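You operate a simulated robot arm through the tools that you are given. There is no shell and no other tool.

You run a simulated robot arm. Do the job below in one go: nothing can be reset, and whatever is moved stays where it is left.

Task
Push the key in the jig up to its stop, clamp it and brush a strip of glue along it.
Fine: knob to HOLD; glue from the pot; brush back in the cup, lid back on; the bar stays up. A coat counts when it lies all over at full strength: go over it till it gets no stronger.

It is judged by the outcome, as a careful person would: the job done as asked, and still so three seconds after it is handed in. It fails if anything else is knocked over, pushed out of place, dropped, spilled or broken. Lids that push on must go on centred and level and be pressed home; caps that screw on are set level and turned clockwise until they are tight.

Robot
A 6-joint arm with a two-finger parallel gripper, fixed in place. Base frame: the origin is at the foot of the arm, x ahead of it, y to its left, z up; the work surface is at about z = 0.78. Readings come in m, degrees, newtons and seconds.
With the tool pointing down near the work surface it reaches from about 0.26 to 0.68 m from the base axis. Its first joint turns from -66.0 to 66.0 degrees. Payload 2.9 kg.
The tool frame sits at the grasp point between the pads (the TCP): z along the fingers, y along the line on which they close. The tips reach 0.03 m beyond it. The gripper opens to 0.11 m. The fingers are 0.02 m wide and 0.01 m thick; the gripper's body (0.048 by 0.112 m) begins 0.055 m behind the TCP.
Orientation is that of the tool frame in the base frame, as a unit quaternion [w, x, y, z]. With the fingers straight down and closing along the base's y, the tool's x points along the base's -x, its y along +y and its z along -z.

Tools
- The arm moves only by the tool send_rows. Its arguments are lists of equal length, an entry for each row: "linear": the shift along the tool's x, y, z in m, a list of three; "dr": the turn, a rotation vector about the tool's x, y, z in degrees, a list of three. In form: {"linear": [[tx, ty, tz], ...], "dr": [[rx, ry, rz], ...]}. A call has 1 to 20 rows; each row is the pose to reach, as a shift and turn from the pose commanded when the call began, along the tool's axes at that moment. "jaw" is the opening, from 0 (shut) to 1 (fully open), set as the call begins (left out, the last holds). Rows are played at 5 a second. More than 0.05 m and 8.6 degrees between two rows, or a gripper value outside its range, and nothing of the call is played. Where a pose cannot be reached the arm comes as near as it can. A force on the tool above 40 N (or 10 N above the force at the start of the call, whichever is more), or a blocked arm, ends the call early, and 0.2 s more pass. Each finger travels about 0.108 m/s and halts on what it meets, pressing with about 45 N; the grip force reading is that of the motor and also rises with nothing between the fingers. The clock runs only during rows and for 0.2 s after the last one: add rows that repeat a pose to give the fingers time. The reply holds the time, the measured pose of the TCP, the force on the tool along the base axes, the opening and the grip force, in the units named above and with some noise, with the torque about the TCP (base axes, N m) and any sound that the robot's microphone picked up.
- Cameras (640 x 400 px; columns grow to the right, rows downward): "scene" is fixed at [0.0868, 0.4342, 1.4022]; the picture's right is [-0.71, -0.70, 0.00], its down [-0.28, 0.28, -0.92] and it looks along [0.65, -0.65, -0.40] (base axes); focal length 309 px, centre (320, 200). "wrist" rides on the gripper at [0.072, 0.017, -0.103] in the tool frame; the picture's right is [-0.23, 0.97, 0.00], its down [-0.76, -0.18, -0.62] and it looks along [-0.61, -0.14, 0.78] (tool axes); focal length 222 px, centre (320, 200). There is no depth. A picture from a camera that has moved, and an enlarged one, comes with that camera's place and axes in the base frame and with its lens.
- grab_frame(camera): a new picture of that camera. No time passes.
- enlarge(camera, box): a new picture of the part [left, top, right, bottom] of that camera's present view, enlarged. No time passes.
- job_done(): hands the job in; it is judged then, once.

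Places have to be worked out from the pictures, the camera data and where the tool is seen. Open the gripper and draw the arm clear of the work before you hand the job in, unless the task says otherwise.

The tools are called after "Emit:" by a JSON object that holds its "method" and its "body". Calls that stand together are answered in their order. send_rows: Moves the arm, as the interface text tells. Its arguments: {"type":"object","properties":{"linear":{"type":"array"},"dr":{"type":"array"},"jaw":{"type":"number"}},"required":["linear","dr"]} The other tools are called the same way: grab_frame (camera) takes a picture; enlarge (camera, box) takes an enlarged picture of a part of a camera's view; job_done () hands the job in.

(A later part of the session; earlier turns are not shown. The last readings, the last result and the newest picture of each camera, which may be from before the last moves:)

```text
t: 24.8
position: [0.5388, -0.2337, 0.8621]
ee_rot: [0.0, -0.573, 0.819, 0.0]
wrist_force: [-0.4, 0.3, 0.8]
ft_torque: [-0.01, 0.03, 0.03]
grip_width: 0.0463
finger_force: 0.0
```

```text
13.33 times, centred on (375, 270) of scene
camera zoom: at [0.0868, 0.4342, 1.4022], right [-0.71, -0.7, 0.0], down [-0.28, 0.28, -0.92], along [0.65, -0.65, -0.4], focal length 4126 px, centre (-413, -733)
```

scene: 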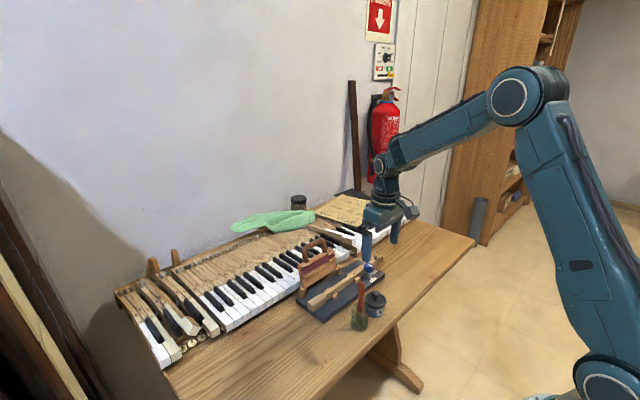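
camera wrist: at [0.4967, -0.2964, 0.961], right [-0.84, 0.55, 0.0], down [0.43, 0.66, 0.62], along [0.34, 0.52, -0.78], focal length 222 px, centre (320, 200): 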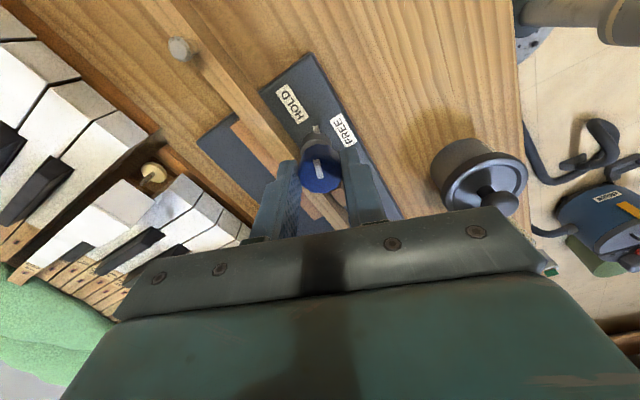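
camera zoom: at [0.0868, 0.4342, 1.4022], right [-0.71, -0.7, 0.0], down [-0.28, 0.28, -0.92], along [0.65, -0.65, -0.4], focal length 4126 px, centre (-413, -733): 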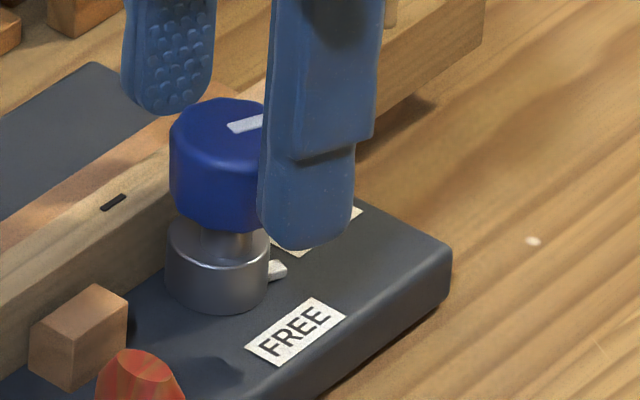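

Forces vanish when released, so the contact was with the key top; the knob stays at about 70°. I regrip 4 mm higher and turn the remaining 20°.

Emit:
{"method": "send_rows", "body": {"linear": [[0, 0, 0], [0, 0, 0], [0, 0, 0]], "dr": [[0, 0, 0], [0, 0, 0], [0, 0, 0]], "jaw": 0}}

Emit:
{"method": "send_rows", "body": {"linear": [[0, 0, 0], [0, 0, 0], [0, 0, 0], [0, 0, 0], [0, 0, 0]], "dr": [[0, 0, -5], [0, 0, -10], [0, 0, -15], [0, 0, -20], [0, 0, -20]]}}

Emit:
{"method": "enlarge", "body": {"camera": "wrist", "box": [220, 90, 400, 230]}}

Emit:
{"method": "enlarge", "body": {"camera": "scene", "box": [345, 245, 395, 285]}}

```text
t: 25.6
position: [0.5374, -0.2329, 0.8624]
ee_rot: [0.0, -0.574, 0.819, 0.001]
wrist_force: [-6.0, 2.6, 4.1]
ft_torque: [0.08, 0.14, 0.0]
grip_width: 0.0277
finger_force: 44.2
```

```text
t: 26.8
position: [0.5379, -0.2335, 0.8617]
ee_rot: [-0.001, 0.707, -0.707, 0.0]
wrist_force: [-10.4, 4.1, 6.8]
ft_torque: [0.19, 0.25, -0.02]
grip_width: 0.0278
finger_force: 45.4
```

```text
2.86 times, centred on (310, 160) of wrist
camera zoom: at [0.5209, -0.3061, 0.9647], right [-0.97, 0.23, 0.0], down [0.18, 0.76, 0.62], along [0.14, 0.61, -0.78], focal length 635 px, centre (349, 314)
```

zoom: 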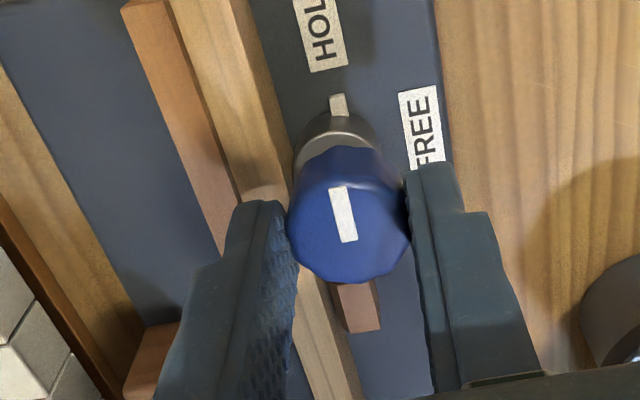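

```text
10.00 times, centred on (370, 265) of scene
camera zoom: at [0.0864, 0.4344, 1.4022], right [-0.71, -0.7, 0.0], down [-0.28, 0.28, -0.92], along [0.65, -0.65, -0.4], focal length 3094 px, centre (-180, -450)
```

zoom: 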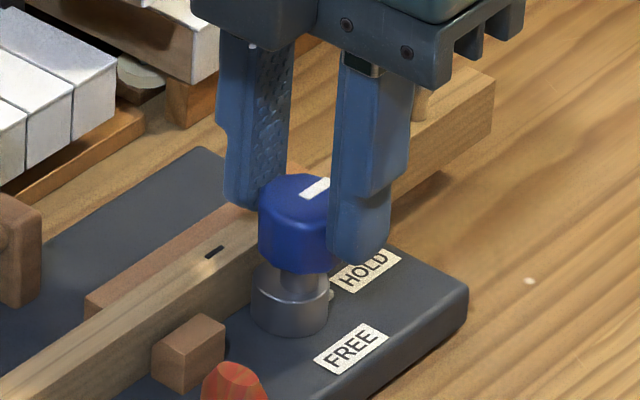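

The pointer now points along -y. I check its alignment with the HOLD label in a larger view.

Emit:
{"method": "enlarge", "body": {"camera": "wrist", "box": [260, 60, 380, 180]}}

```text
3.33 times, centred on (320, 120) of wrist
camera zoom: at [0.5209, -0.3061, 0.9647], right [-0.97, 0.23, 0.0], down [0.18, 0.76, 0.62], along [0.14, 0.61, -0.78], focal length 740 px, centre (320, 467)
```

zoom: 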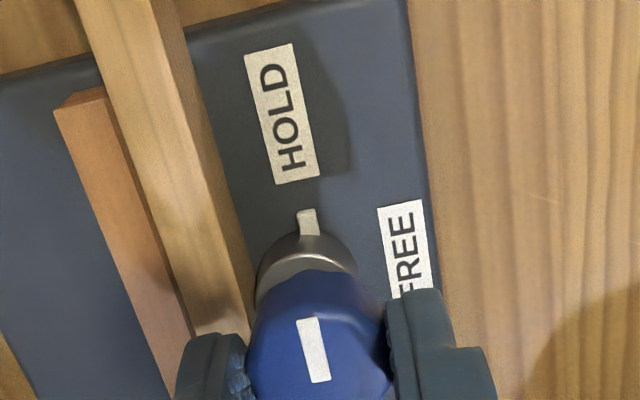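

The pointer lines up with HOLD (within a couple of degrees) and there is no residual torque. I open, rise straight up, then turn the wrist back to its starting orientation up high.

Emit:
{"method": "send_rows", "body": {"linear": [[0, 0, 0], [0, 0, 0], [0, 0, -0.01], [0, 0, -0.04], [0, 0, -0.08], [0, 0, -0.12], [0, 0, -0.12]], "dr": [[0, 0, 0], [0, 0, 0], [0, 0, 0], [0, 0, 0], [0, 0, 0], [0, 0, 0], [0, 0, 0]], "jaw": 0.45}}

Emit:
{"method": "enlarge", "body": {"camera": "scene", "box": [335, 235, 415, 305]}}

Emit:
{"method": "enlarge", "body": {"camera": "wrist", "box": [240, 20, 400, 140]}}

```text
t: 28.4
position: [0.538, -0.233, 0.9828]
ee_rot: [0.0, 0.708, -0.707, 0.0]
wrist_force: [0.3, 0.6, 0.9]
ft_torque: [-0.01, 0.01, -0.02]
grip_width: 0.0494
finger_force: 0.0
```

```text
5.71 times, centred on (375, 270) of scene
camera zoom: at [0.0868, 0.4342, 1.4022], right [-0.71, -0.7, 0.0], down [-0.28, 0.28, -0.92], along [0.65, -0.65, -0.4], focal length 1768 px, centre (6, -200)
```

zoom: 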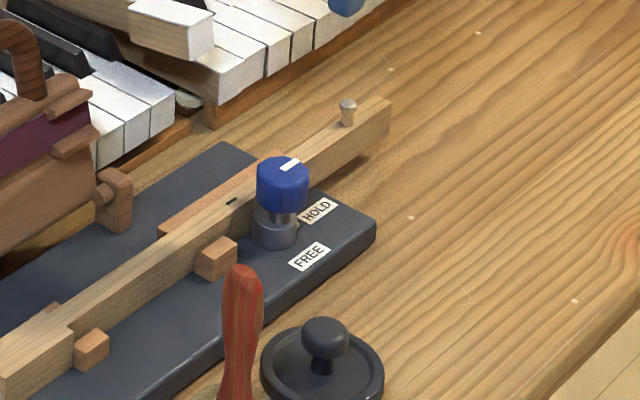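

```text
3.33 times, centred on (320, 80) of wrist
camera zoom: at [0.5214, -0.3064, 1.085], right [-0.97, 0.23, 0.0], down [0.18, 0.76, 0.62], along [0.14, 0.61, -0.78], focal length 740 px, centre (320, 600)
```

zoom: 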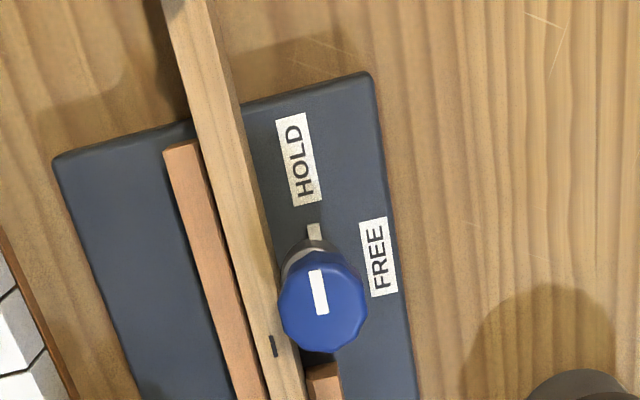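

Knob mark and pointer line up with HOLD. I look closer at whether the key sits tight against the rail now.

Emit:
{"method": "enlarge", "body": {"camera": "wrist", "box": [270, 60, 350, 160]}}

Emit:
{"method": "enlarge", "body": {"camera": "scene", "box": [350, 250, 400, 290]}}

```text
4.00 times, centred on (310, 110) of wrist
camera zoom: at [0.5214, -0.3064, 1.085], right [-0.97, 0.23, 0.0], down [0.18, 0.76, 0.62], along [0.14, 0.61, -0.78], focal length 888 px, centre (360, 560)
```

zoom: 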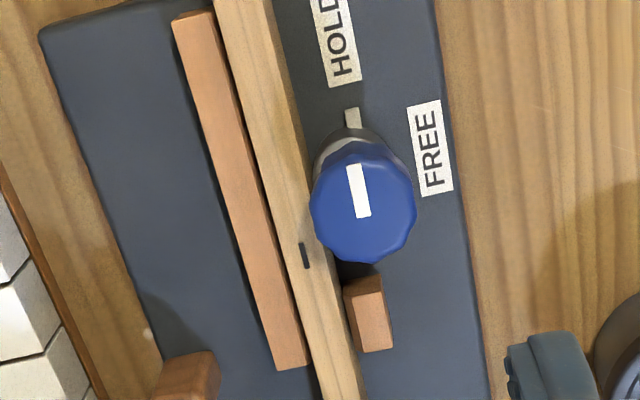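

```text
10.00 times, centred on (375, 270) of scene
camera zoom: at [0.0868, 0.4342, 1.4022], right [-0.71, -0.7, 0.0], down [-0.28, 0.28, -0.92], along [0.65, -0.65, -0.4], focal length 3094 px, centre (-230, -500)
```

zoom: 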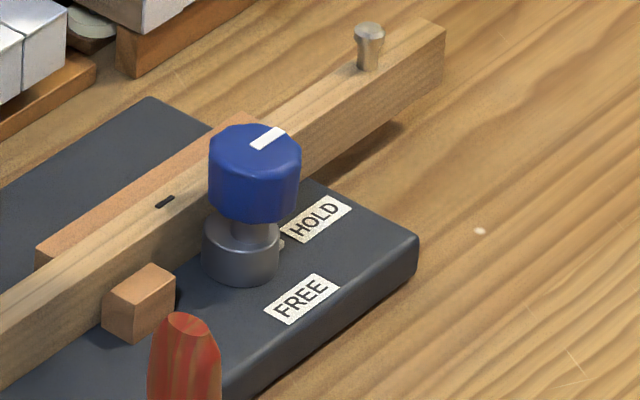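

Everything at the clamp looks right. Now I swing the wrist back to its normal orientation while moving to a viewpoint over the glue pot at z≈0.98.

Emit:
{"method": "send_rows", "body": {"linear": [[-0.009, 0.007, 0], [-0.018, 0.014, 0], [-0.027, 0.021, 0], [-0.036, 0.028, 0], [-0.045, 0.035, 0], [-0.054, 0.042, 0], [-0.063, 0.049, 0], [-0.072, 0.056, 0], [-0.08, 0.063, 0], [-0.088, 0.07, 0], [-0.096, 0.078, 0], [-0.096, 0.078, 0]], "dr": [[0, 0, 8], [0, 0, 16], [0, 0, 24], [0, 0, 32], [0, 0, 40], [0, 0, 48], [0, 0, 56], [0, 0, 64], [0, 0, 72], [0, 0, 81], [0, 0, 90], [0, 0, 90]], "jaw": 0.45}}

Emit:
{"method": "grab_frame", "body": {"camera": "wrist"}}

Emit:
{"method": "enlarge", "body": {"camera": "wrist", "box": [230, 0, 410, 140]}}

```text
refused: row 10 steps farther than a row can; nothing moved
```

```text
taken
camera wrist: at [0.5214, -0.3064, 1.085], right [-0.97, 0.23, 0.0], down [0.18, 0.76, 0.62], along [0.14, 0.61, -0.78], focal length 222 px, centre (320, 200)
```

wrist: 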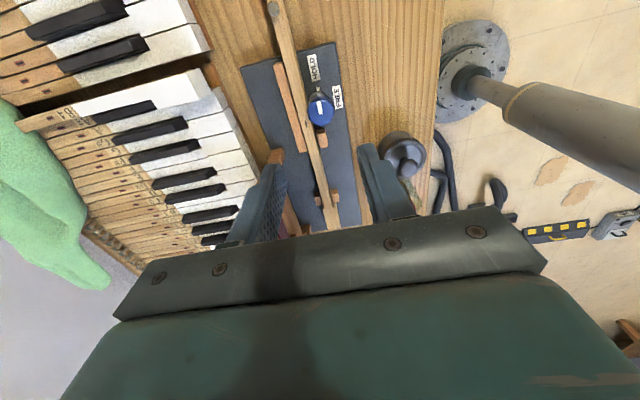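

```text
2.86 times, centred on (320, 70) of wrist
camera zoom: at [0.5214, -0.3064, 1.085], right [-0.97, 0.23, 0.0], down [0.18, 0.76, 0.62], along [0.14, 0.61, -0.78], focal length 635 px, centre (320, 571)
```

zoom: 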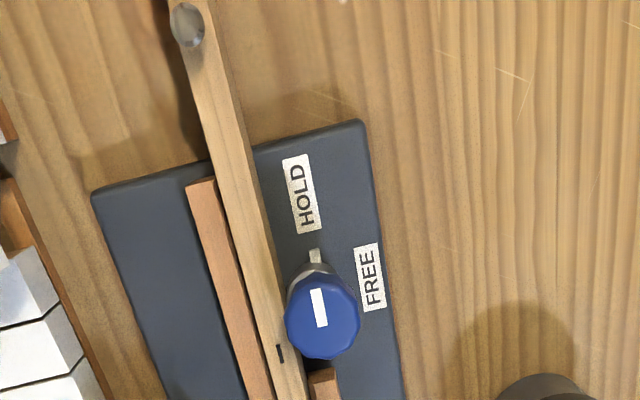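

The call was refused because a 9° step exceeds the limit; nothing moved. I resend with even 7.5° steps.

Emit:
{"method": "send_rows", "body": {"linear": [[-0.008, 0.0065, 0], [-0.016, 0.013, 0], [-0.024, 0.0195, 0], [-0.032, 0.026, 0], [-0.04, 0.0325, 0], [-0.048, 0.039, 0], [-0.056, 0.0455, 0], [-0.064, 0.052, 0], [-0.072, 0.0585, 0], [-0.08, 0.065, 0], [-0.088, 0.0715, 0], [-0.096, 0.078, 0], [-0.096, 0.078, 0]], "dr": [[0, 0, 7.5], [0, 0, 15], [0, 0, 22.5], [0, 0, 30], [0, 0, 37.5], [0, 0, 45], [0, 0, 52.5], [0, 0, 60], [0, 0, 67.5], [0, 0, 75], [0, 0, 82.5], [0, 0, 90], [0, 0, 90]], "jaw": 0.45}}

Emit:
{"method": "grab_frame", "body": {"camera": "wrist"}}

Emit:
{"method": "enlarge", "body": {"camera": "wrist", "box": [230, 0, 410, 140]}}

```text
t: 31.2
position: [0.4609, -0.1366, 0.9819]
ee_rot: [0.001, 0.001, 1.0, 0.0]
wrist_force: [-0.3, 0.2, -0.6]
ft_torque: [0.0, 0.04, -0.03]
grip_width: 0.0496
finger_force: 0.0
```

```text
taken
camera wrist: at [0.3877, -0.1205, 1.0851], right [0.23, 0.97, 0.0], down [0.76, -0.18, 0.62], along [0.61, -0.14, -0.78], focal length 222 px, centre (320, 200)
```

wrist: 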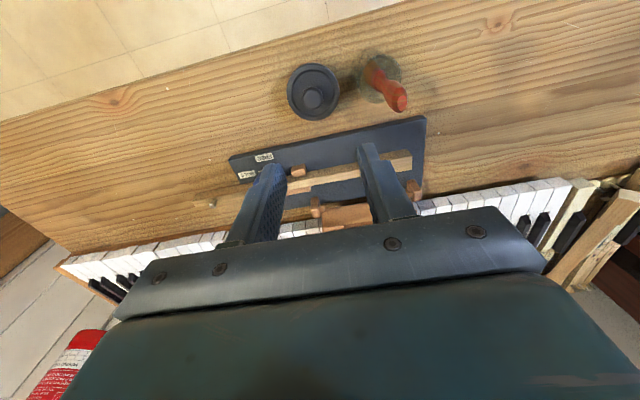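

```text
2.86 times, centred on (320, 70) of wrist
camera zoom: at [0.3877, -0.1205, 1.0851], right [0.23, 0.97, 0.0], down [0.76, -0.18, 0.62], along [0.61, -0.14, -0.78], focal length 635 px, centre (320, 571)
```

zoom: 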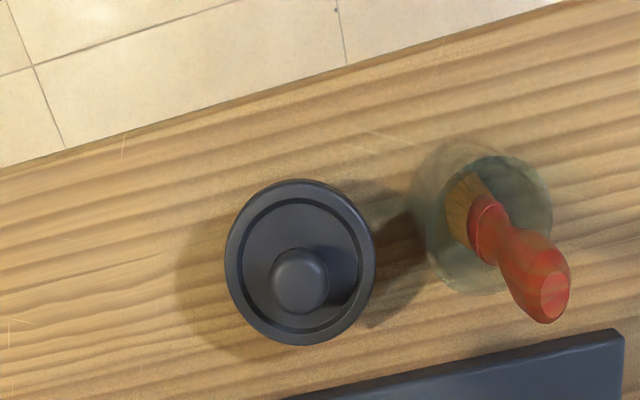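

The pot lid is centred at about (0.440,-0.140), the brush stands almost vertical at (0.448,-0.071), so a y-aligned gripper body would pass too near the brush. I turn the wrist -90° (fingers closing along x) while centring above the lid.

Emit:
{"method": "send_rows", "body": {"linear": [[0.002, 0, 0], [0.004, 0, 0], [0.006, -0.001, 0], [0.008, -0.001, 0], [0.01, -0.001, 0], [0.012, -0.002, 0], [0.014, -0.002, 0], [0.016, -0.003, 0], [0.018, -0.003, 0], [0.019, -0.003, 0], [0.02, -0.003, 0], [0.021, -0.003, 0], [0.021, -0.003, 0.02], [0.021, -0.003, 0.04], [0.021, -0.003, 0.04]], "dr": [[0, 0, -7.5], [0, 0, -15], [0, 0, -22.5], [0, 0, -30], [0, 0, -37.5], [0, 0, -45], [0, 0, -52.5], [0, 0, -60], [0, 0, -67.5], [0, 0, -75], [0, 0, -82.5], [0, 0, -90], [0, 0, -90], [0, 0, -90], [0, 0, -90]], "jaw": 0.4}}

Emit:
{"method": "grab_frame", "body": {"camera": "wrist"}}

Emit:
{"method": "enlarge", "body": {"camera": "wrist", "box": [230, 60, 410, 200]}}

Emit:
{"method": "enlarge", "body": {"camera": "scene", "box": [330, 250, 430, 340]}}

```text
t: 34.4
position: [0.4393, -0.1402, 0.9421]
ee_rot: [-0.001, 0.708, -0.707, 0.0]
wrist_force: [-1.1, 0.8, 0.9]
ft_torque: [-0.03, 0.01, 0.01]
grip_width: 0.044
finger_force: 0.0
```

```text
taken
camera wrist: at [0.4221, -0.2129, 1.0447], right [-0.97, 0.23, 0.0], down [0.18, 0.76, 0.62], along [0.14, 0.61, -0.78], focal length 222 px, centre (320, 200)
```

wrist: 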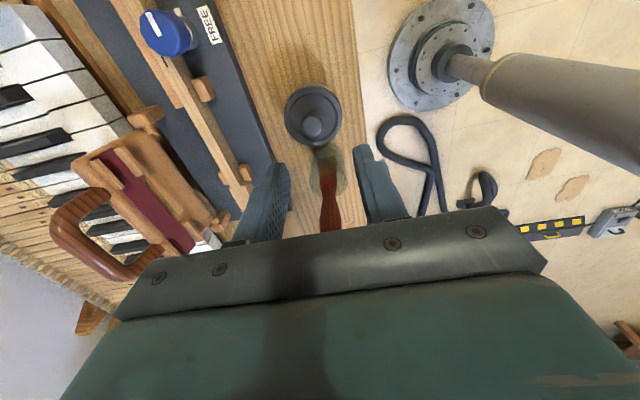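

```text
2.86 times, centred on (320, 130) of wrist
camera zoom: at [0.4221, -0.2129, 1.0447], right [-0.97, 0.23, 0.0], down [0.18, 0.76, 0.62], along [0.14, 0.61, -0.78], focal length 635 px, centre (320, 400)
```

zoom: 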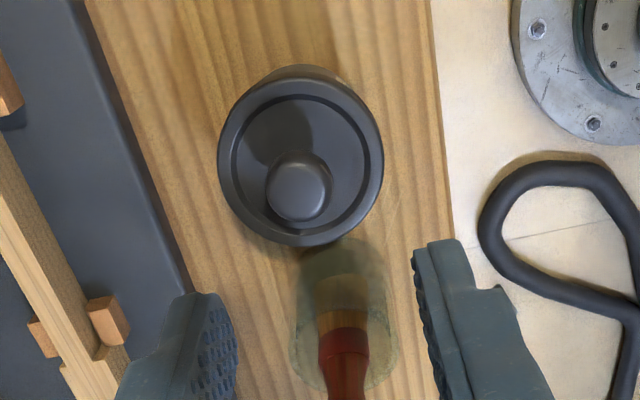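

```text
4.44 times, centred on (380, 295) of scene
camera zoom: at [0.0868, 0.4342, 1.4022], right [-0.71, -0.7, 0.0], down [-0.28, 0.28, -0.92], along [0.65, -0.65, -0.4], focal length 1375 px, centre (53, -222)
```

zoom: 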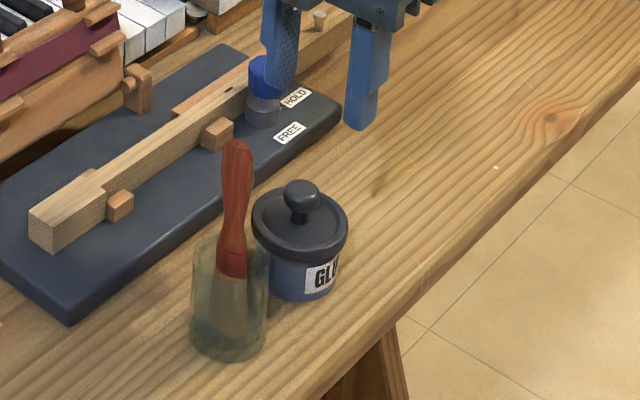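

Combining both views, the lid centre is (0.445,-0.141), with the rim at z≈0.815 and the lid's knob top at about 0.84. I shift 6 mm in +x and descend until the tips are near the knob's top, then check.

Emit:
{"method": "send_rows", "body": {"linear": [[0.0008, -0.0057, 0.02], [0.0008, -0.0057, 0.045], [0.0008, -0.0057, 0.065], [0.0008, -0.0057, 0.074], [0.0008, -0.0057, 0.074]], "dr": [[0, 0, 0], [0, 0, 0], [0, 0, 0], [0, 0, 0], [0, 0, 0]]}}

Emit:
{"method": "enlarge", "body": {"camera": "wrist", "box": [230, 60, 410, 200]}}

Emit:
{"method": "enlarge", "body": {"camera": "scene", "box": [350, 260, 410, 320]}}

```text
t: 35.6
position: [0.4445, -0.1407, 0.8684]
ee_rot: [0.0, -0.707, 0.707, 0.001]
wrist_force: [-0.7, -0.1, -0.4]
ft_torque: [-0.01, 0.03, 0.01]
grip_width: 0.0439
finger_force: 0.0
```

```text
2.86 times, centred on (320, 130) of wrist
camera zoom: at [0.4277, -0.2138, 0.9705], right [-0.97, 0.23, 0.0], down [0.18, 0.76, 0.62], along [0.14, 0.61, -0.78], focal length 635 px, centre (320, 400)
```

zoom: 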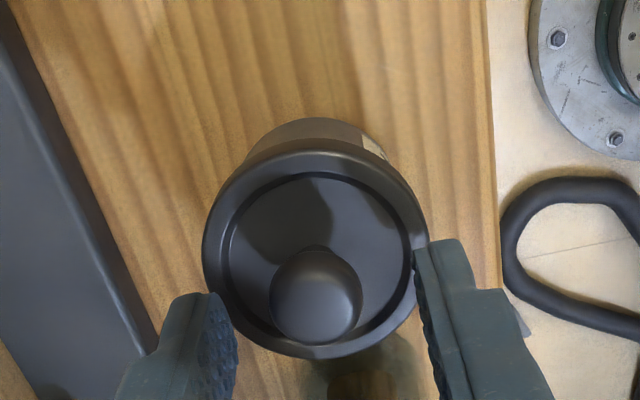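

```text
6.67 times, centred on (380, 290) of scene
camera zoom: at [0.0868, 0.4342, 1.4022], right [-0.71, -0.7, 0.0], down [-0.28, 0.28, -0.92], along [0.65, -0.65, -0.4], focal length 2063 px, centre (-80, -400)
```

zoom: 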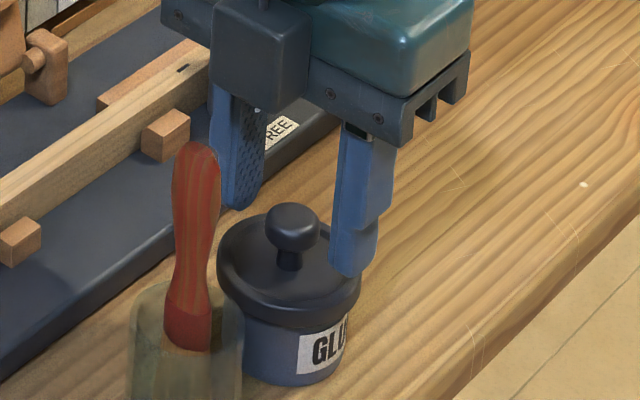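

The lid's ball knob is centred at about z 0.842, right between the fingers. I drop 5 mm more, nudge 2 mm toward -y and close on it.

Emit:
{"method": "send_rows", "body": {"linear": [[0.001, 0, 0.003], [0.002, 0, 0.005], [0.002, 0, 0.005]], "dr": [[0, 0, 0], [0, 0, 0], [0, 0, 0]]}}

Emit:
{"method": "send_rows", "body": {"linear": [[0, 0, 0], [0, 0, 0], [0, 0, 0]], "dr": [[0, 0, 0], [0, 0, 0], [0, 0, 0]], "jaw": 0}}

Emit:
{"method": "enlarge", "body": {"camera": "wrist", "box": [230, 60, 410, 200]}}

Emit:
{"method": "enlarge", "body": {"camera": "scene", "box": [350, 260, 410, 320]}}

```text
t: 36.4
position: [0.4436, -0.1427, 0.8639]
ee_rot: [0.0, 0.707, -0.707, 0.0]
wrist_force: [-0.7, -0.4, -0.6]
ft_torque: [0.04, 0.0, 0.01]
grip_width: 0.0441
finger_force: 0.0
```

```text
t: 37.2
position: [0.445, -0.1426, 0.862]
ee_rot: [0.0, -0.707, 0.707, 0.0]
wrist_force: [0.1, 0.8, -0.1]
ft_torque: [-0.03, 0.01, 0.0]
grip_width: 0.0158
finger_force: 45.0
heard: snap
```

```text
2.86 times, centred on (320, 130) of wrist
camera zoom: at [0.4275, -0.2157, 0.9658], right [-0.97, 0.23, 0.0], down [0.18, 0.76, 0.62], along [0.14, 0.61, -0.78], focal length 635 px, centre (320, 400)
```

zoom: 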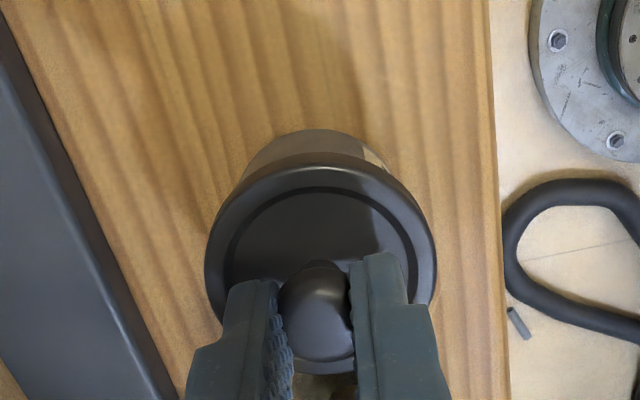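

```text
6.67 times, centred on (380, 290) of scene
camera zoom: at [0.0868, 0.4342, 1.4022], right [-0.71, -0.7, 0.0], down [-0.28, 0.28, -0.92], along [0.65, -0.65, -0.4], focal length 2063 px, centre (-80, -400)
```

zoom: 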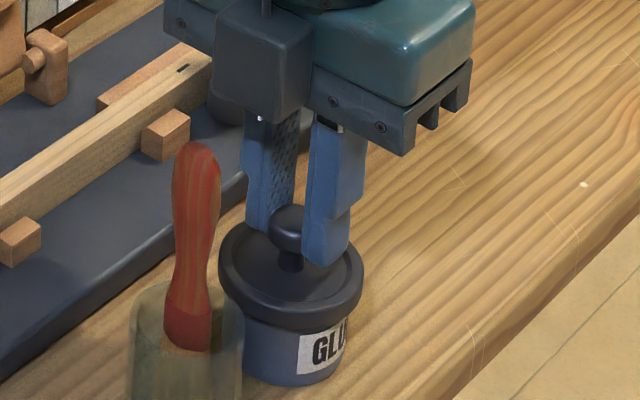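

A snap was heard as the fingers closed and the width reads 15.8 mm: the squeeze popped the lid's seal. I look closer at how the lid sits in the grip before lifting.

Emit:
{"method": "enlarge", "body": {"camera": "scene", "box": [365, 280, 405, 320]}}

Emit:
{"method": "enlarge", "body": {"camera": "wrist", "box": [270, 90, 370, 200]}}

```text
10.00 times, centred on (385, 300) of scene
camera zoom: at [0.0868, 0.4342, 1.4022], right [-0.71, -0.7, 0.0], down [-0.28, 0.28, -0.92], along [0.65, -0.65, -0.4], focal length 3094 px, centre (-330, -800)
```

zoom: 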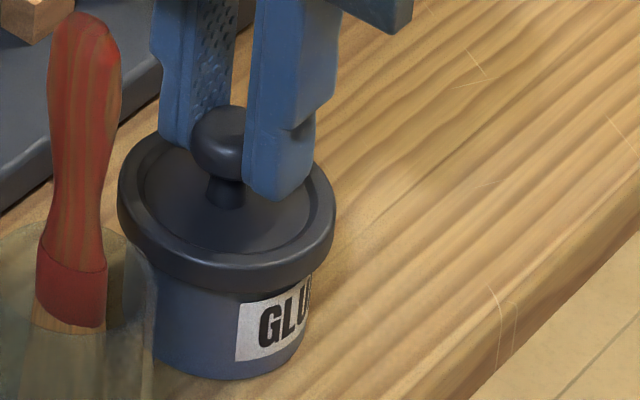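

```text
3.64 times, centred on (320, 145) of wrist
camera zoom: at [0.4275, -0.2157, 0.9658], right [-0.97, 0.23, 0.0], down [0.18, 0.76, 0.62], along [0.14, 0.61, -0.78], focal length 808 px, centre (320, 400)
```

zoom: 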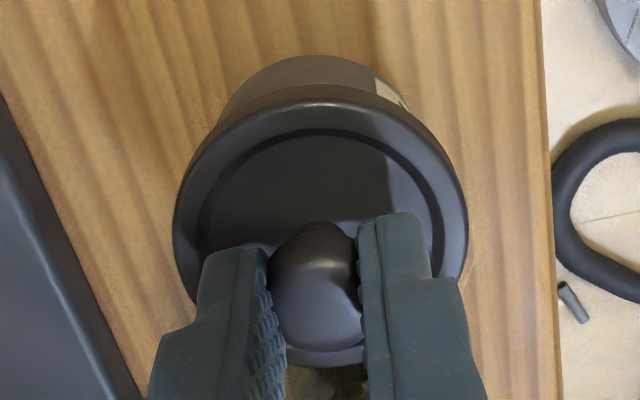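

The lid appears free of its seal and held by the ball. I raise it slowly by 6 mm and check that the pot stays on the table.

Emit:
{"method": "send_rows", "body": {"linear": [[0, 0, -0.001], [0, 0, -0.002], [0, 0, -0.003], [0, 0, -0.004], [0, 0, -0.006]], "dr": [[0, 0, 0], [0, 0, 0], [0, 0, 0], [0, 0, 0], [0, 0, 0]]}}

Emit:
{"method": "enlarge", "body": {"camera": "scene", "box": [360, 275, 410, 325]}}

Emit:
{"method": "enlarge", "body": {"camera": "wrist", "box": [270, 90, 370, 200]}}

```text
t: 38.4
position: [0.4446, -0.1424, 0.8689]
ee_rot: [0.0, 0.707, -0.707, 0.0]
wrist_force: [0.4, -0.3, -1.0]
ft_torque: [0.01, -0.05, 0.02]
grip_width: 0.016
finger_force: 44.9
```

```text
8.00 times, centred on (385, 300) of scene
camera zoom: at [0.0868, 0.4342, 1.4022], right [-0.71, -0.7, 0.0], down [-0.28, 0.28, -0.92], along [0.65, -0.65, -0.4], focal length 2476 px, centre (-200, -600)
```

zoom: 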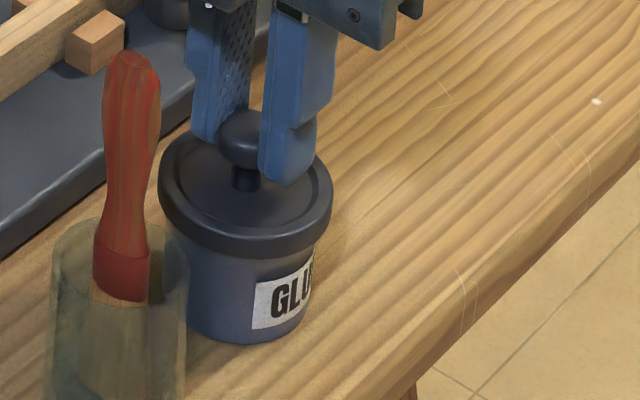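

```text
3.64 times, centred on (320, 145) of wrist
camera zoom: at [0.4279, -0.2158, 0.9719], right [-0.97, 0.23, 0.0], down [0.18, 0.76, 0.62], along [0.14, 0.61, -0.78], focal length 808 px, centre (320, 400)
```

zoom: 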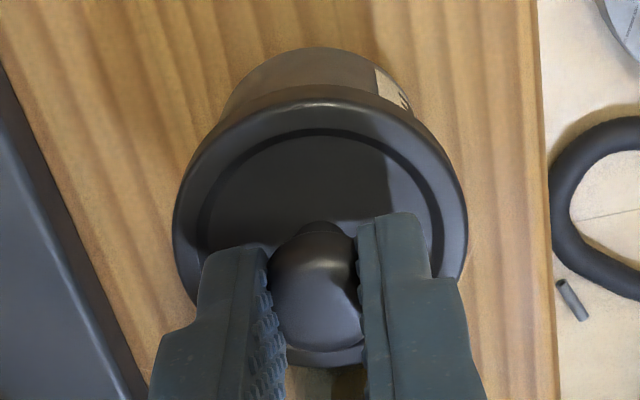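

The lid is off and the pot has stayed put. I lift it clear and carry it toward -y to a free spot around (0.452,-0.228) on the table.

Emit:
{"method": "send_rows", "body": {"linear": [[0, 0, -0.015], [0, 0, -0.035], [0, 0, -0.055], [0.03, -0.002, -0.055], [0.06, -0.005, -0.055], [0.086, -0.007, -0.055], [0.086, -0.007, -0.055]], "dr": [[0, 0, 0], [0, 0, 0], [0, 0, 0], [0, 0, 0], [0, 0, 0], [0, 0, 0], [0, 0, 0]]}}

Emit:
{"method": "enlarge", "body": {"camera": "scene", "box": [340, 225, 440, 325]}}

Emit:
{"method": "grab_frame", "body": {"camera": "wrist"}}

```text
t: 40.0
position: [0.4515, -0.2294, 0.9246]
ee_rot: [0.0, 0.707, -0.707, 0.0]
wrist_force: [0.0, -0.1, -1.5]
ft_torque: [0.01, 0.03, 0.01]
grip_width: 0.0178
finger_force: 45.2
```

```text
4.00 times, centred on (390, 275) of scene
camera zoom: at [0.0868, 0.4342, 1.4022], right [-0.71, -0.7, 0.0], down [-0.28, 0.28, -0.92], along [0.65, -0.65, -0.4], focal length 1238 px, centre (40, -100)
```

zoom: 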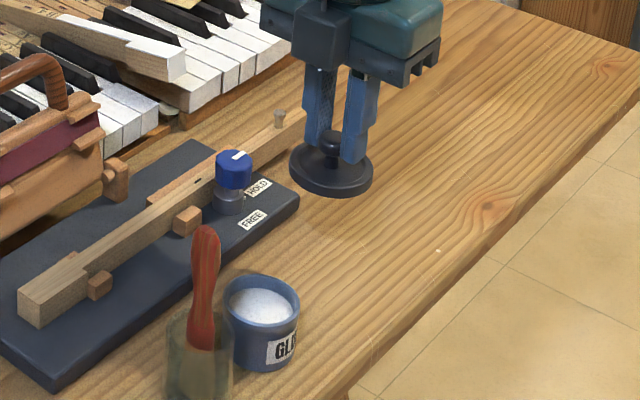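

```text
taken
camera wrist: at [0.4352, -0.3018, 1.0269], right [-0.97, 0.23, 0.0], down [0.18, 0.76, 0.62], along [0.14, 0.61, -0.78], focal length 222 px, centre (320, 200)
```

wrist: 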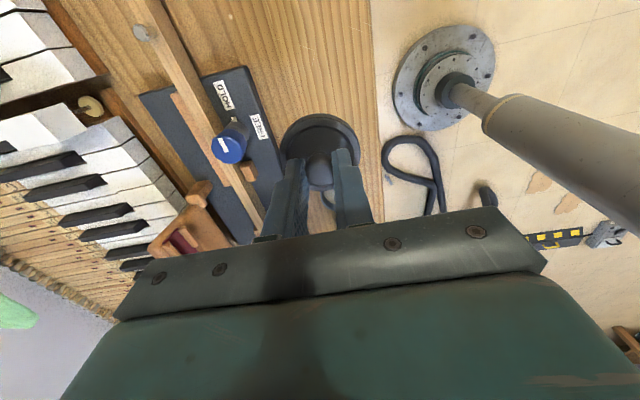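

The pot is open with white glue inside; the lid hangs level from the grip. I zoom in to see the lid's underside before putting it down.

Emit:
{"method": "enlarge", "body": {"camera": "scene", "box": [400, 240, 445, 285]}}

Emit:
{"method": "enlarge", "body": {"camera": "scene", "box": [375, 280, 425, 320]}}

```text
8.89 times, centred on (422, 262) of scene
camera zoom: at [0.0868, 0.4342, 1.4022], right [-0.71, -0.7, 0.0], down [-0.28, 0.28, -0.92], along [0.65, -0.65, -0.4], focal length 2751 px, centre (-591, -356)
```

zoom: 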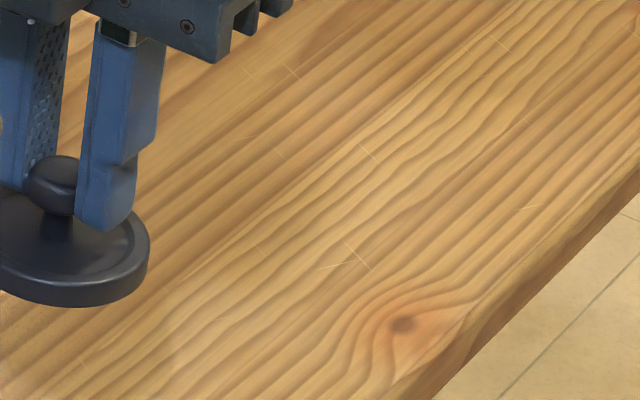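

```text
10.00 times, centred on (400, 300) of scene
camera zoom: at [0.0868, 0.4342, 1.4022], right [-0.71, -0.7, 0.0], down [-0.28, 0.28, -0.92], along [0.65, -0.65, -0.4], focal length 3094 px, centre (-480, -800)
```

zoom: 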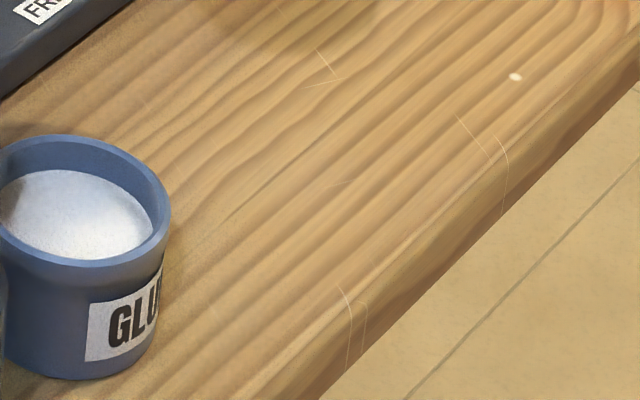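

The lid is a plain disc whose bottom is about 44 mm below the TCP. I lower quickly to ~15 mm above the table, then feel for contact in small steps.

Emit:
{"method": "send_rows", "body": {"linear": [[0, 0, 0.03], [0, 0, 0.06], [0, 0, 0.08], [0, 0, 0.085], [0, 0, 0.085]], "dr": [[0, 0, 0], [0, 0, 0], [0, 0, 0], [0, 0, 0], [0, 0, 0]]}}

Emit:
{"method": "enlarge", "body": {"camera": "scene", "box": [385, 245, 445, 305]}}

```text
t: 41.2
position: [0.4513, -0.2276, 0.8387]
ee_rot: [0.0, -0.707, 0.707, 0.0]
wrist_force: [-0.5, -0.2, -0.4]
ft_torque: [0.0, -0.02, 0.0]
grip_width: 0.0175
finger_force: 45.2
```

```text
6.67 times, centred on (415, 275) of scene
camera zoom: at [0.0868, 0.4342, 1.4022], right [-0.71, -0.7, 0.0], down [-0.28, 0.28, -0.92], along [0.65, -0.65, -0.4], focal length 2063 px, centre (-313, -300)
```

zoom: 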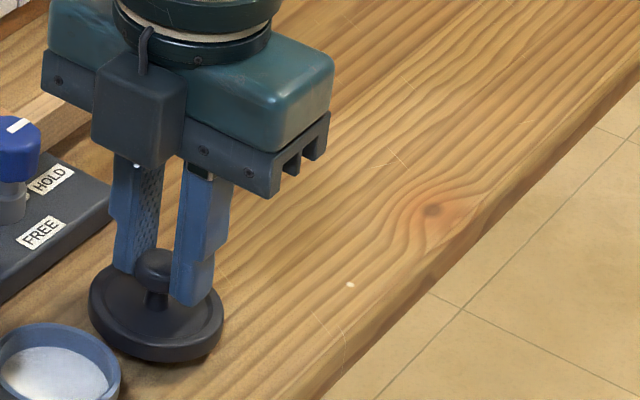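

No contact yet. I continue down 1 mm per row, reading the force.

Emit:
{"method": "send_rows", "body": {"linear": [[0, 0, 0.002], [0, 0, 0.004], [0, 0, 0.006], [0, 0, 0.008]], "dr": [[0, 0, 0], [0, 0, 0], [0, 0, 0], [0, 0, 0]]}}

Emit:
{"method": "send_rows", "body": {"linear": [[0, 0, 0.001], [0, 0, 0.002], [0, 0, 0.003], [0, 0, 0.003]], "dr": [[0, 0, 0], [0, 0, 0], [0, 0, 0], [0, 0, 0]]}}

Emit:
{"method": "enlarge", "body": {"camera": "scene", "box": [385, 245, 445, 305]}}

```text
t: 42.2
position: [0.4514, -0.2299, 0.8311]
ee_rot: [0.001, 0.707, -0.707, 0.0]
wrist_force: [-0.5, 0.1, 0.1]
ft_torque: [0.0, -0.02, 0.0]
grip_width: 0.0175
finger_force: 45.1
```

```text
t: 43.2
position: [0.4506, -0.2286, 0.829]
ee_rot: [-0.001, 0.707, -0.707, 0.0]
wrist_force: [0.1, 1.0, 1.1]
ft_torque: [0.02, 0.01, -0.06]
grip_width: 0.0174
finger_force: 44.6
```

```text
6.67 times, centred on (415, 275) of scene
camera zoom: at [0.0868, 0.4343, 1.4022], right [-0.71, -0.7, 0.0], down [-0.28, 0.28, -0.92], along [0.65, -0.65, -0.4], focal length 2063 px, centre (-313, -300)
```

zoom: 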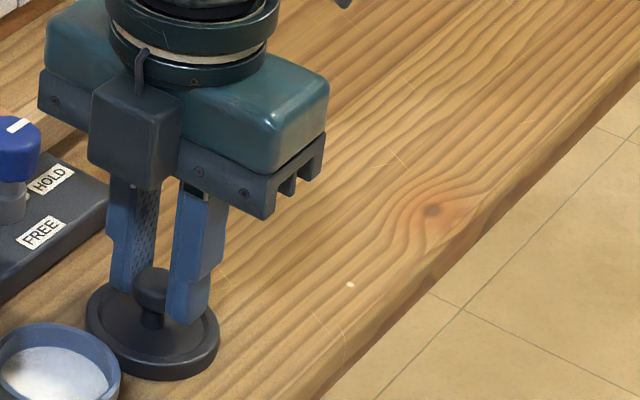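

Slight upward force appears; a few more half-millimetre steps to confirm touchdown.

Emit:
{"method": "send_rows", "body": {"linear": [[0, 0, 0.0005], [0, 0, 0.001], [0, 0, 0.001]], "dr": [[0, 0, 0], [0, 0, 0], [0, 0, 0]]}}

Emit:
{"method": "send_rows", "body": {"linear": [[0, 0, 0.0005], [0, 0, 0.001], [0, 0, 0.001]], "dr": [[0, 0, 0], [0, 0, 0], [0, 0, 0]]}}

```text
t: 44.0
position: [0.4526, -0.2294, 0.8272]
ee_rot: [-0.001, 0.707, -0.707, 0.0]
wrist_force: [0.7, 2.7, 7.6]
ft_torque: [0.02, 0.05, -0.02]
grip_width: 0.0163
finger_force: 44.9
```

```text
t: 44.8
position: [0.4517, -0.228, 0.8263]
ee_rot: [0.0, -0.707, 0.708, 0.0]
wrist_force: [1.1, 5.6, 23.5]
ft_torque: [0.21, 0.02, 0.08]
grip_width: 0.018
finger_force: 45.7
```

The lid is firmly on the table (23 N). I ease back 1 mm and open the fingers.

Emit:
{"method": "send_rows", "body": {"linear": [[0, 0, -0.001], [0, 0, -0.001]], "dr": [[0, 0, 0], [0, 0, 0]]}}

Emit:
{"method": "send_rows", "body": {"linear": [[0, 0, 0], [0, 0, 0], [0, 0, 0]], "dr": [[0, 0, 0], [0, 0, 0], [0, 0, 0]], "jaw": 0.4}}

Emit:
{"method": "enlarge", "body": {"camera": "scene", "box": [385, 245, 445, 305]}}

Emit:
{"method": "enlarge", "body": {"camera": "wrist", "box": [230, 60, 410, 200]}}

```text
t: 45.4
position: [0.4514, -0.229, 0.827]
ee_rot: [-0.001, 0.707, -0.707, 0.001]
wrist_force: [5.6, 2.5, 11.5]
ft_torque: [0.05, -0.17, 0.03]
grip_width: 0.0183
finger_force: 44.7
```

```text
t: 46.2
position: [0.4518, -0.229, 0.827]
ee_rot: [0.0, -0.707, 0.708, 0.0]
wrist_force: [-0.6, -1.1, 0.0]
ft_torque: [0.0, -0.03, 0.02]
grip_width: 0.044
finger_force: 0.0
```

```text
6.67 times, centred on (415, 275) of scene
camera zoom: at [0.0868, 0.4342, 1.4022], right [-0.71, -0.7, 0.0], down [-0.28, 0.28, -0.92], along [0.65, -0.65, -0.4], focal length 2063 px, centre (-313, -300)
```

zoom: 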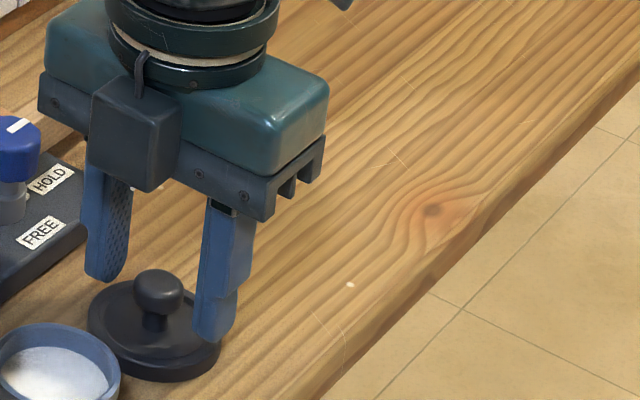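

```text
2.86 times, centred on (320, 130) of wrist
camera zoom: at [0.4348, -0.3019, 0.9298], right [-0.97, 0.23, 0.0], down [0.18, 0.76, 0.62], along [0.14, 0.61, -0.78], focal length 635 px, centre (320, 400)
```

zoom: 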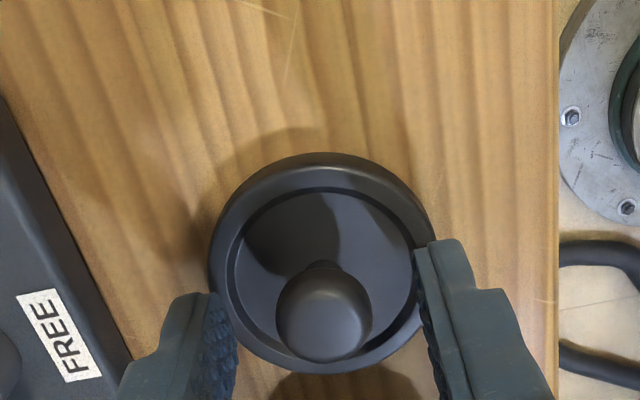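

The lid lies flat, well clear of everything. I rise straight up, turn the wrist back to normal on the way, and go to a viewpoint for the brush and pot.

Emit:
{"method": "send_rows", "body": {"linear": [[0, 0, -0.02], [0, 0, -0.06], [0, 0, -0.1], [0, 0, -0.14], [0, 0, -0.155], [-0.01, 0, -0.155], [-0.02, 0, -0.155], [-0.03, -0.001, -0.155], [-0.042, -0.002, -0.155], [-0.054, -0.004, -0.155], [-0.066, -0.006, -0.155], [-0.078, -0.008, -0.155], [-0.09, -0.01, -0.155], [-0.102, -0.012, -0.155], [-0.114, -0.014, -0.155], [-0.126, -0.016, -0.155], [-0.138, -0.018, -0.155], [-0.138, -0.018, -0.155]], "dr": [[0, 0, 0], [0, 0, 0], [0, 0, 0], [0, 0, 0], [0, 0, 7.5], [0, 0, 15], [0, 0, 22.5], [0, 0, 30], [0, 0, 37.5], [0, 0, 45], [0, 0, 52.5], [0, 0, 60], [0, 0, 67.5], [0, 0, 75], [0, 0, 82.5], [0, 0, 90], [0, 0, 90], [0, 0, 90]]}}

Emit:
{"method": "grab_frame", "body": {"camera": "wrist"}}

Emit:
{"method": "enlarge", "body": {"camera": "wrist", "box": [220, 20, 400, 160]}}

Emit:
{"method": "enlarge", "body": {"camera": "scene", "box": [330, 260, 410, 340]}}

```text
t: 50.0
position: [0.4698, -0.091, 0.9823]
ee_rot: [0.0, 0.0, 1.0, 0.0]
wrist_force: [-0.1, -0.1, 0.5]
ft_torque: [0.03, 0.01, 0.02]
grip_width: 0.0442
finger_force: 0.0
```

```text
taken
camera wrist: at [0.3973, -0.0745, 1.0848], right [0.23, 0.97, 0.0], down [0.76, -0.18, 0.62], along [0.61, -0.14, -0.78], focal length 222 px, centre (320, 200)
```

wrist: 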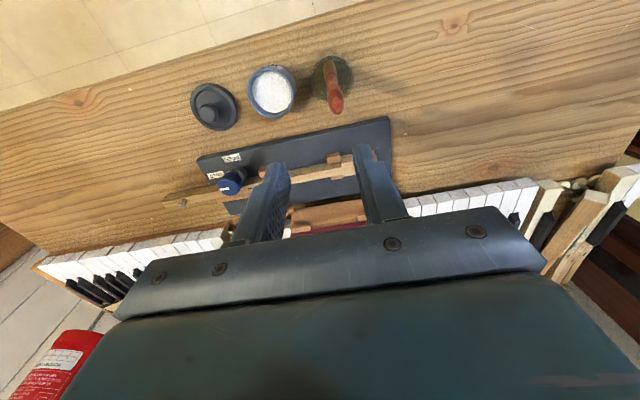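

```text
2.86 times, centred on (310, 90) of wrist
camera zoom: at [0.3973, -0.0745, 1.0848], right [0.23, 0.97, 0.0], down [0.76, -0.18, 0.62], along [0.61, -0.14, -0.78], focal length 635 px, centre (349, 514)
```

zoom: 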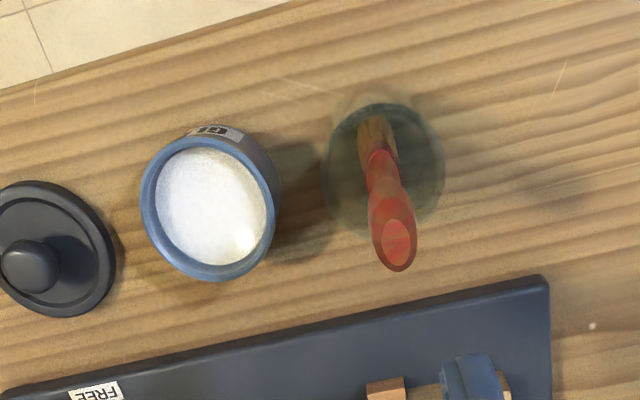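

```text
5.00 times, centred on (370, 300) of scene
camera zoom: at [0.0868, 0.4342, 1.4022], right [-0.71, -0.7, 0.0], down [-0.28, 0.28, -0.92], along [0.65, -0.65, -0.4], focal length 1547 px, centre (70, -300)
```

zoom: 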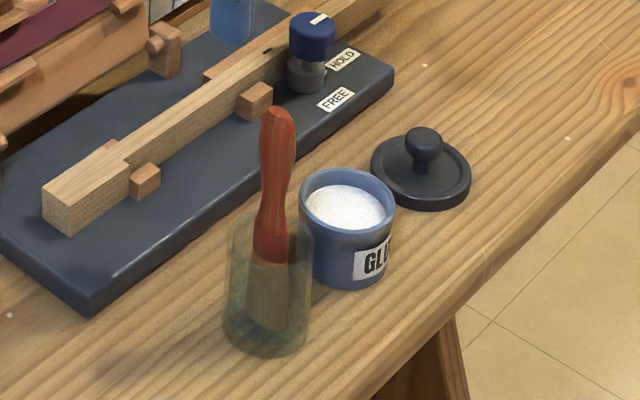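

The brush handle stands at about (0.444,-0.0735) with top z≈0.92 and the cup rim at ≈0.848. I centre above it and lower until the tips are 2 cm below the handle's top, then check.

Emit:
{"method": "send_rows", "body": {"linear": [[0.013, 0.009, 0], [0.0258, 0.0175, 0], [0.0258, 0.0175, 0], [0.0258, 0.0175, 0.02], [0.0258, 0.0175, 0.04], [0.0258, 0.0175, 0.052], [0.0258, 0.0175, 0.052]], "dr": [[0, 0, 0], [0, 0, 0], [0, 0, 0], [0, 0, 0], [0, 0, 0], [0, 0, 0], [0, 0, 0]]}}

Emit:
{"method": "enlarge", "body": {"camera": "wrist", "box": [230, 60, 410, 200]}}

Emit:
{"method": "enlarge", "body": {"camera": "scene", "box": [330, 260, 400, 340]}}

```text
t: 51.6
position: [0.4437, -0.0732, 0.9301]
ee_rot: [0.0, -0.001, 1.0, 0.001]
wrist_force: [-0.7, -0.5, 0.3]
ft_torque: [-0.01, 0.0, -0.01]
grip_width: 0.0438
finger_force: 0.1
```

```text
2.86 times, centred on (320, 130) of wrist
camera zoom: at [0.3713, -0.057, 1.0323], right [0.23, 0.97, 0.0], down [0.76, -0.18, 0.62], along [0.61, -0.14, -0.78], focal length 635 px, centre (320, 400)
```

zoom: 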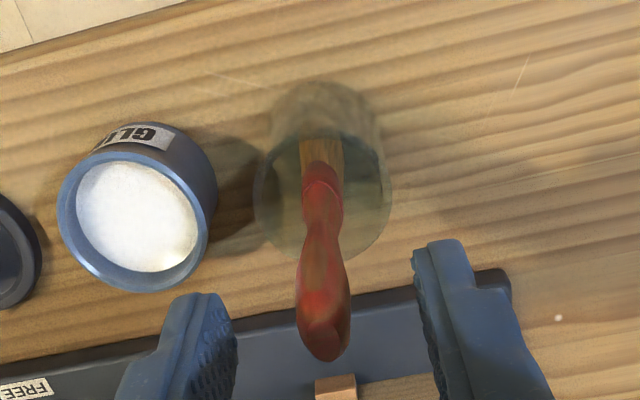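

```text
5.00 times, centred on (365, 300) of scene
camera zoom: at [0.0868, 0.4342, 1.4022], right [-0.71, -0.7, 0.0], down [-0.28, 0.28, -0.92], along [0.65, -0.65, -0.4], focal length 1547 px, centre (95, -300)
```

zoom: 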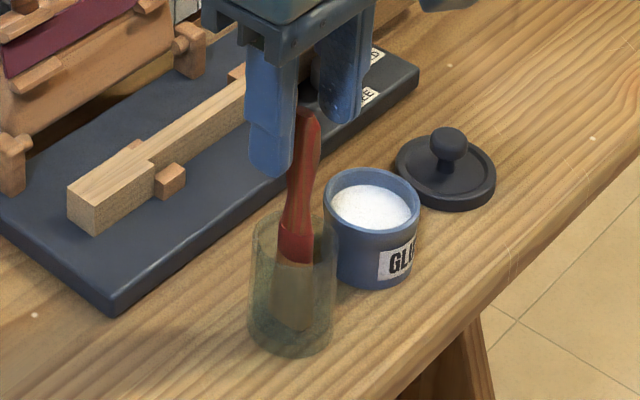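

Brush handle is centred between the fingers. I go down another 40 mm so the tips stop at z≈0.86, just above the cup rim, and then close.

Emit:
{"method": "send_rows", "body": {"linear": [[0, 0, 0.015], [0, 0, 0.03], [0, 0, 0.04], [0, 0, 0.04]], "dr": [[0, 0, 0], [0, 0, 0], [0, 0, 0], [0, 0, 0]]}}

Emit:
{"method": "enlarge", "body": {"camera": "scene", "box": [330, 260, 400, 340]}}

Emit:
{"method": "enlarge", "body": {"camera": "wrist", "box": [230, 60, 410, 200]}}

```text
t: 52.6
position: [0.4446, -0.0741, 0.8903]
ee_rot: [0.0, 0.0, 1.0, 0.001]
wrist_force: [0.8, 0.1, -0.2]
ft_torque: [0.03, 0.01, -0.01]
grip_width: 0.044
finger_force: 0.0
```

```text
5.00 times, centred on (365, 300) of scene
camera zoom: at [0.0868, 0.4342, 1.4022], right [-0.71, -0.7, 0.0], down [-0.28, 0.28, -0.92], along [0.65, -0.65, -0.4], focal length 1547 px, centre (95, -300)
```

zoom: 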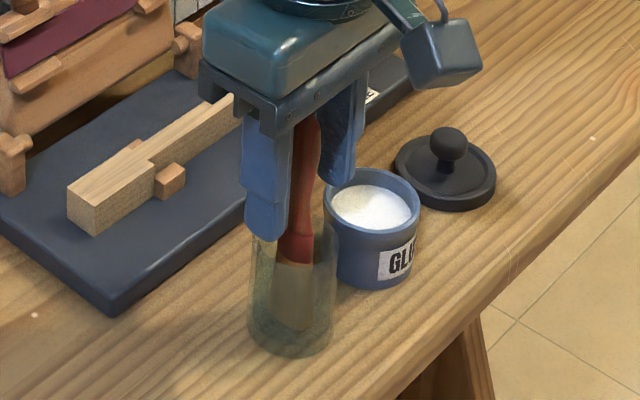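

```text
2.86 times, centred on (320, 130) of wrist
camera zoom: at [0.3716, -0.0567, 0.9929], right [0.23, 0.97, 0.0], down [0.76, -0.18, 0.62], along [0.61, -0.14, -0.78], focal length 635 px, centre (320, 400)
```

zoom: 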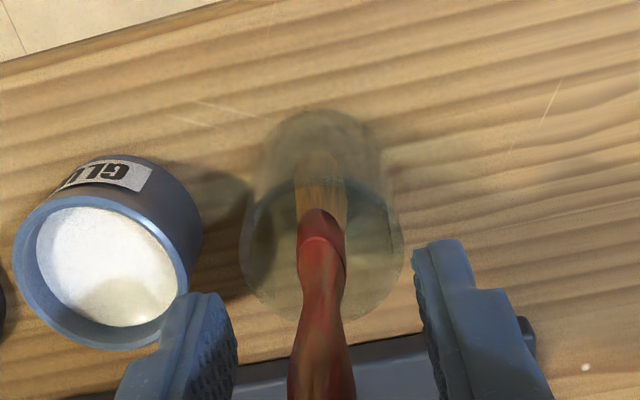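

No contact with the cup, handle centred. I close on the handle.

Emit:
{"method": "send_rows", "body": {"linear": [[0, 0, 0], [0, 0, 0], [0, 0, 0]], "dr": [[0, 0, 0], [0, 0, 0], [0, 0, 0]], "jaw": 0}}

Emit:
{"method": "enlarge", "body": {"camera": "scene", "box": [330, 260, 400, 340]}}

Emit:
{"method": "enlarge", "body": {"camera": "wrist", "box": [230, 60, 410, 200]}}

```text
t: 53.4
position: [0.4442, -0.0722, 0.8918]
ee_rot: [0.0, 0.0, 1.0, 0.0]
wrist_force: [0.3, 0.2, -0.6]
ft_torque: [-0.01, 0.0, -0.01]
grip_width: 0.0115
finger_force: 45.2
```

```text
5.00 times, centred on (365, 300) of scene
camera zoom: at [0.0868, 0.4342, 1.4022], right [-0.71, -0.7, 0.0], down [-0.28, 0.28, -0.92], along [0.65, -0.65, -0.4], focal length 1547 px, centre (95, -300)
```

zoom: 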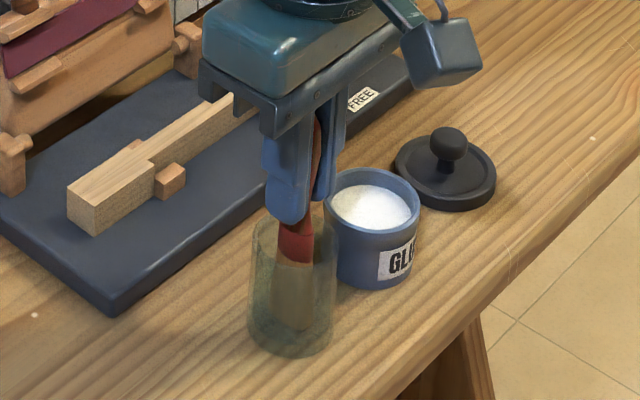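

```text
2.86 times, centred on (320, 130) of wrist
camera zoom: at [0.3717, -0.0567, 0.9932], right [0.23, 0.97, 0.0], down [0.76, -0.18, 0.62], along [0.61, -0.14, -0.78], focal length 635 px, centre (320, 400)
```

zoom: 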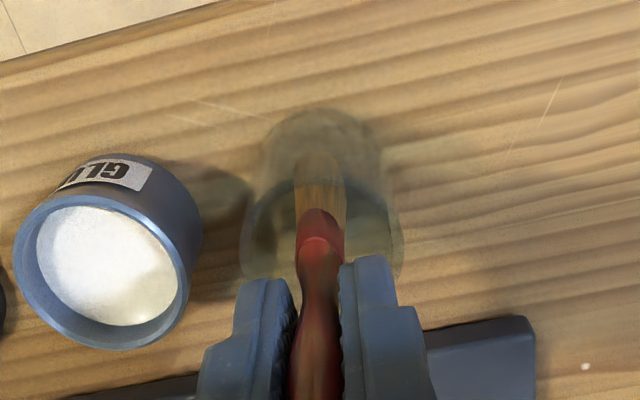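

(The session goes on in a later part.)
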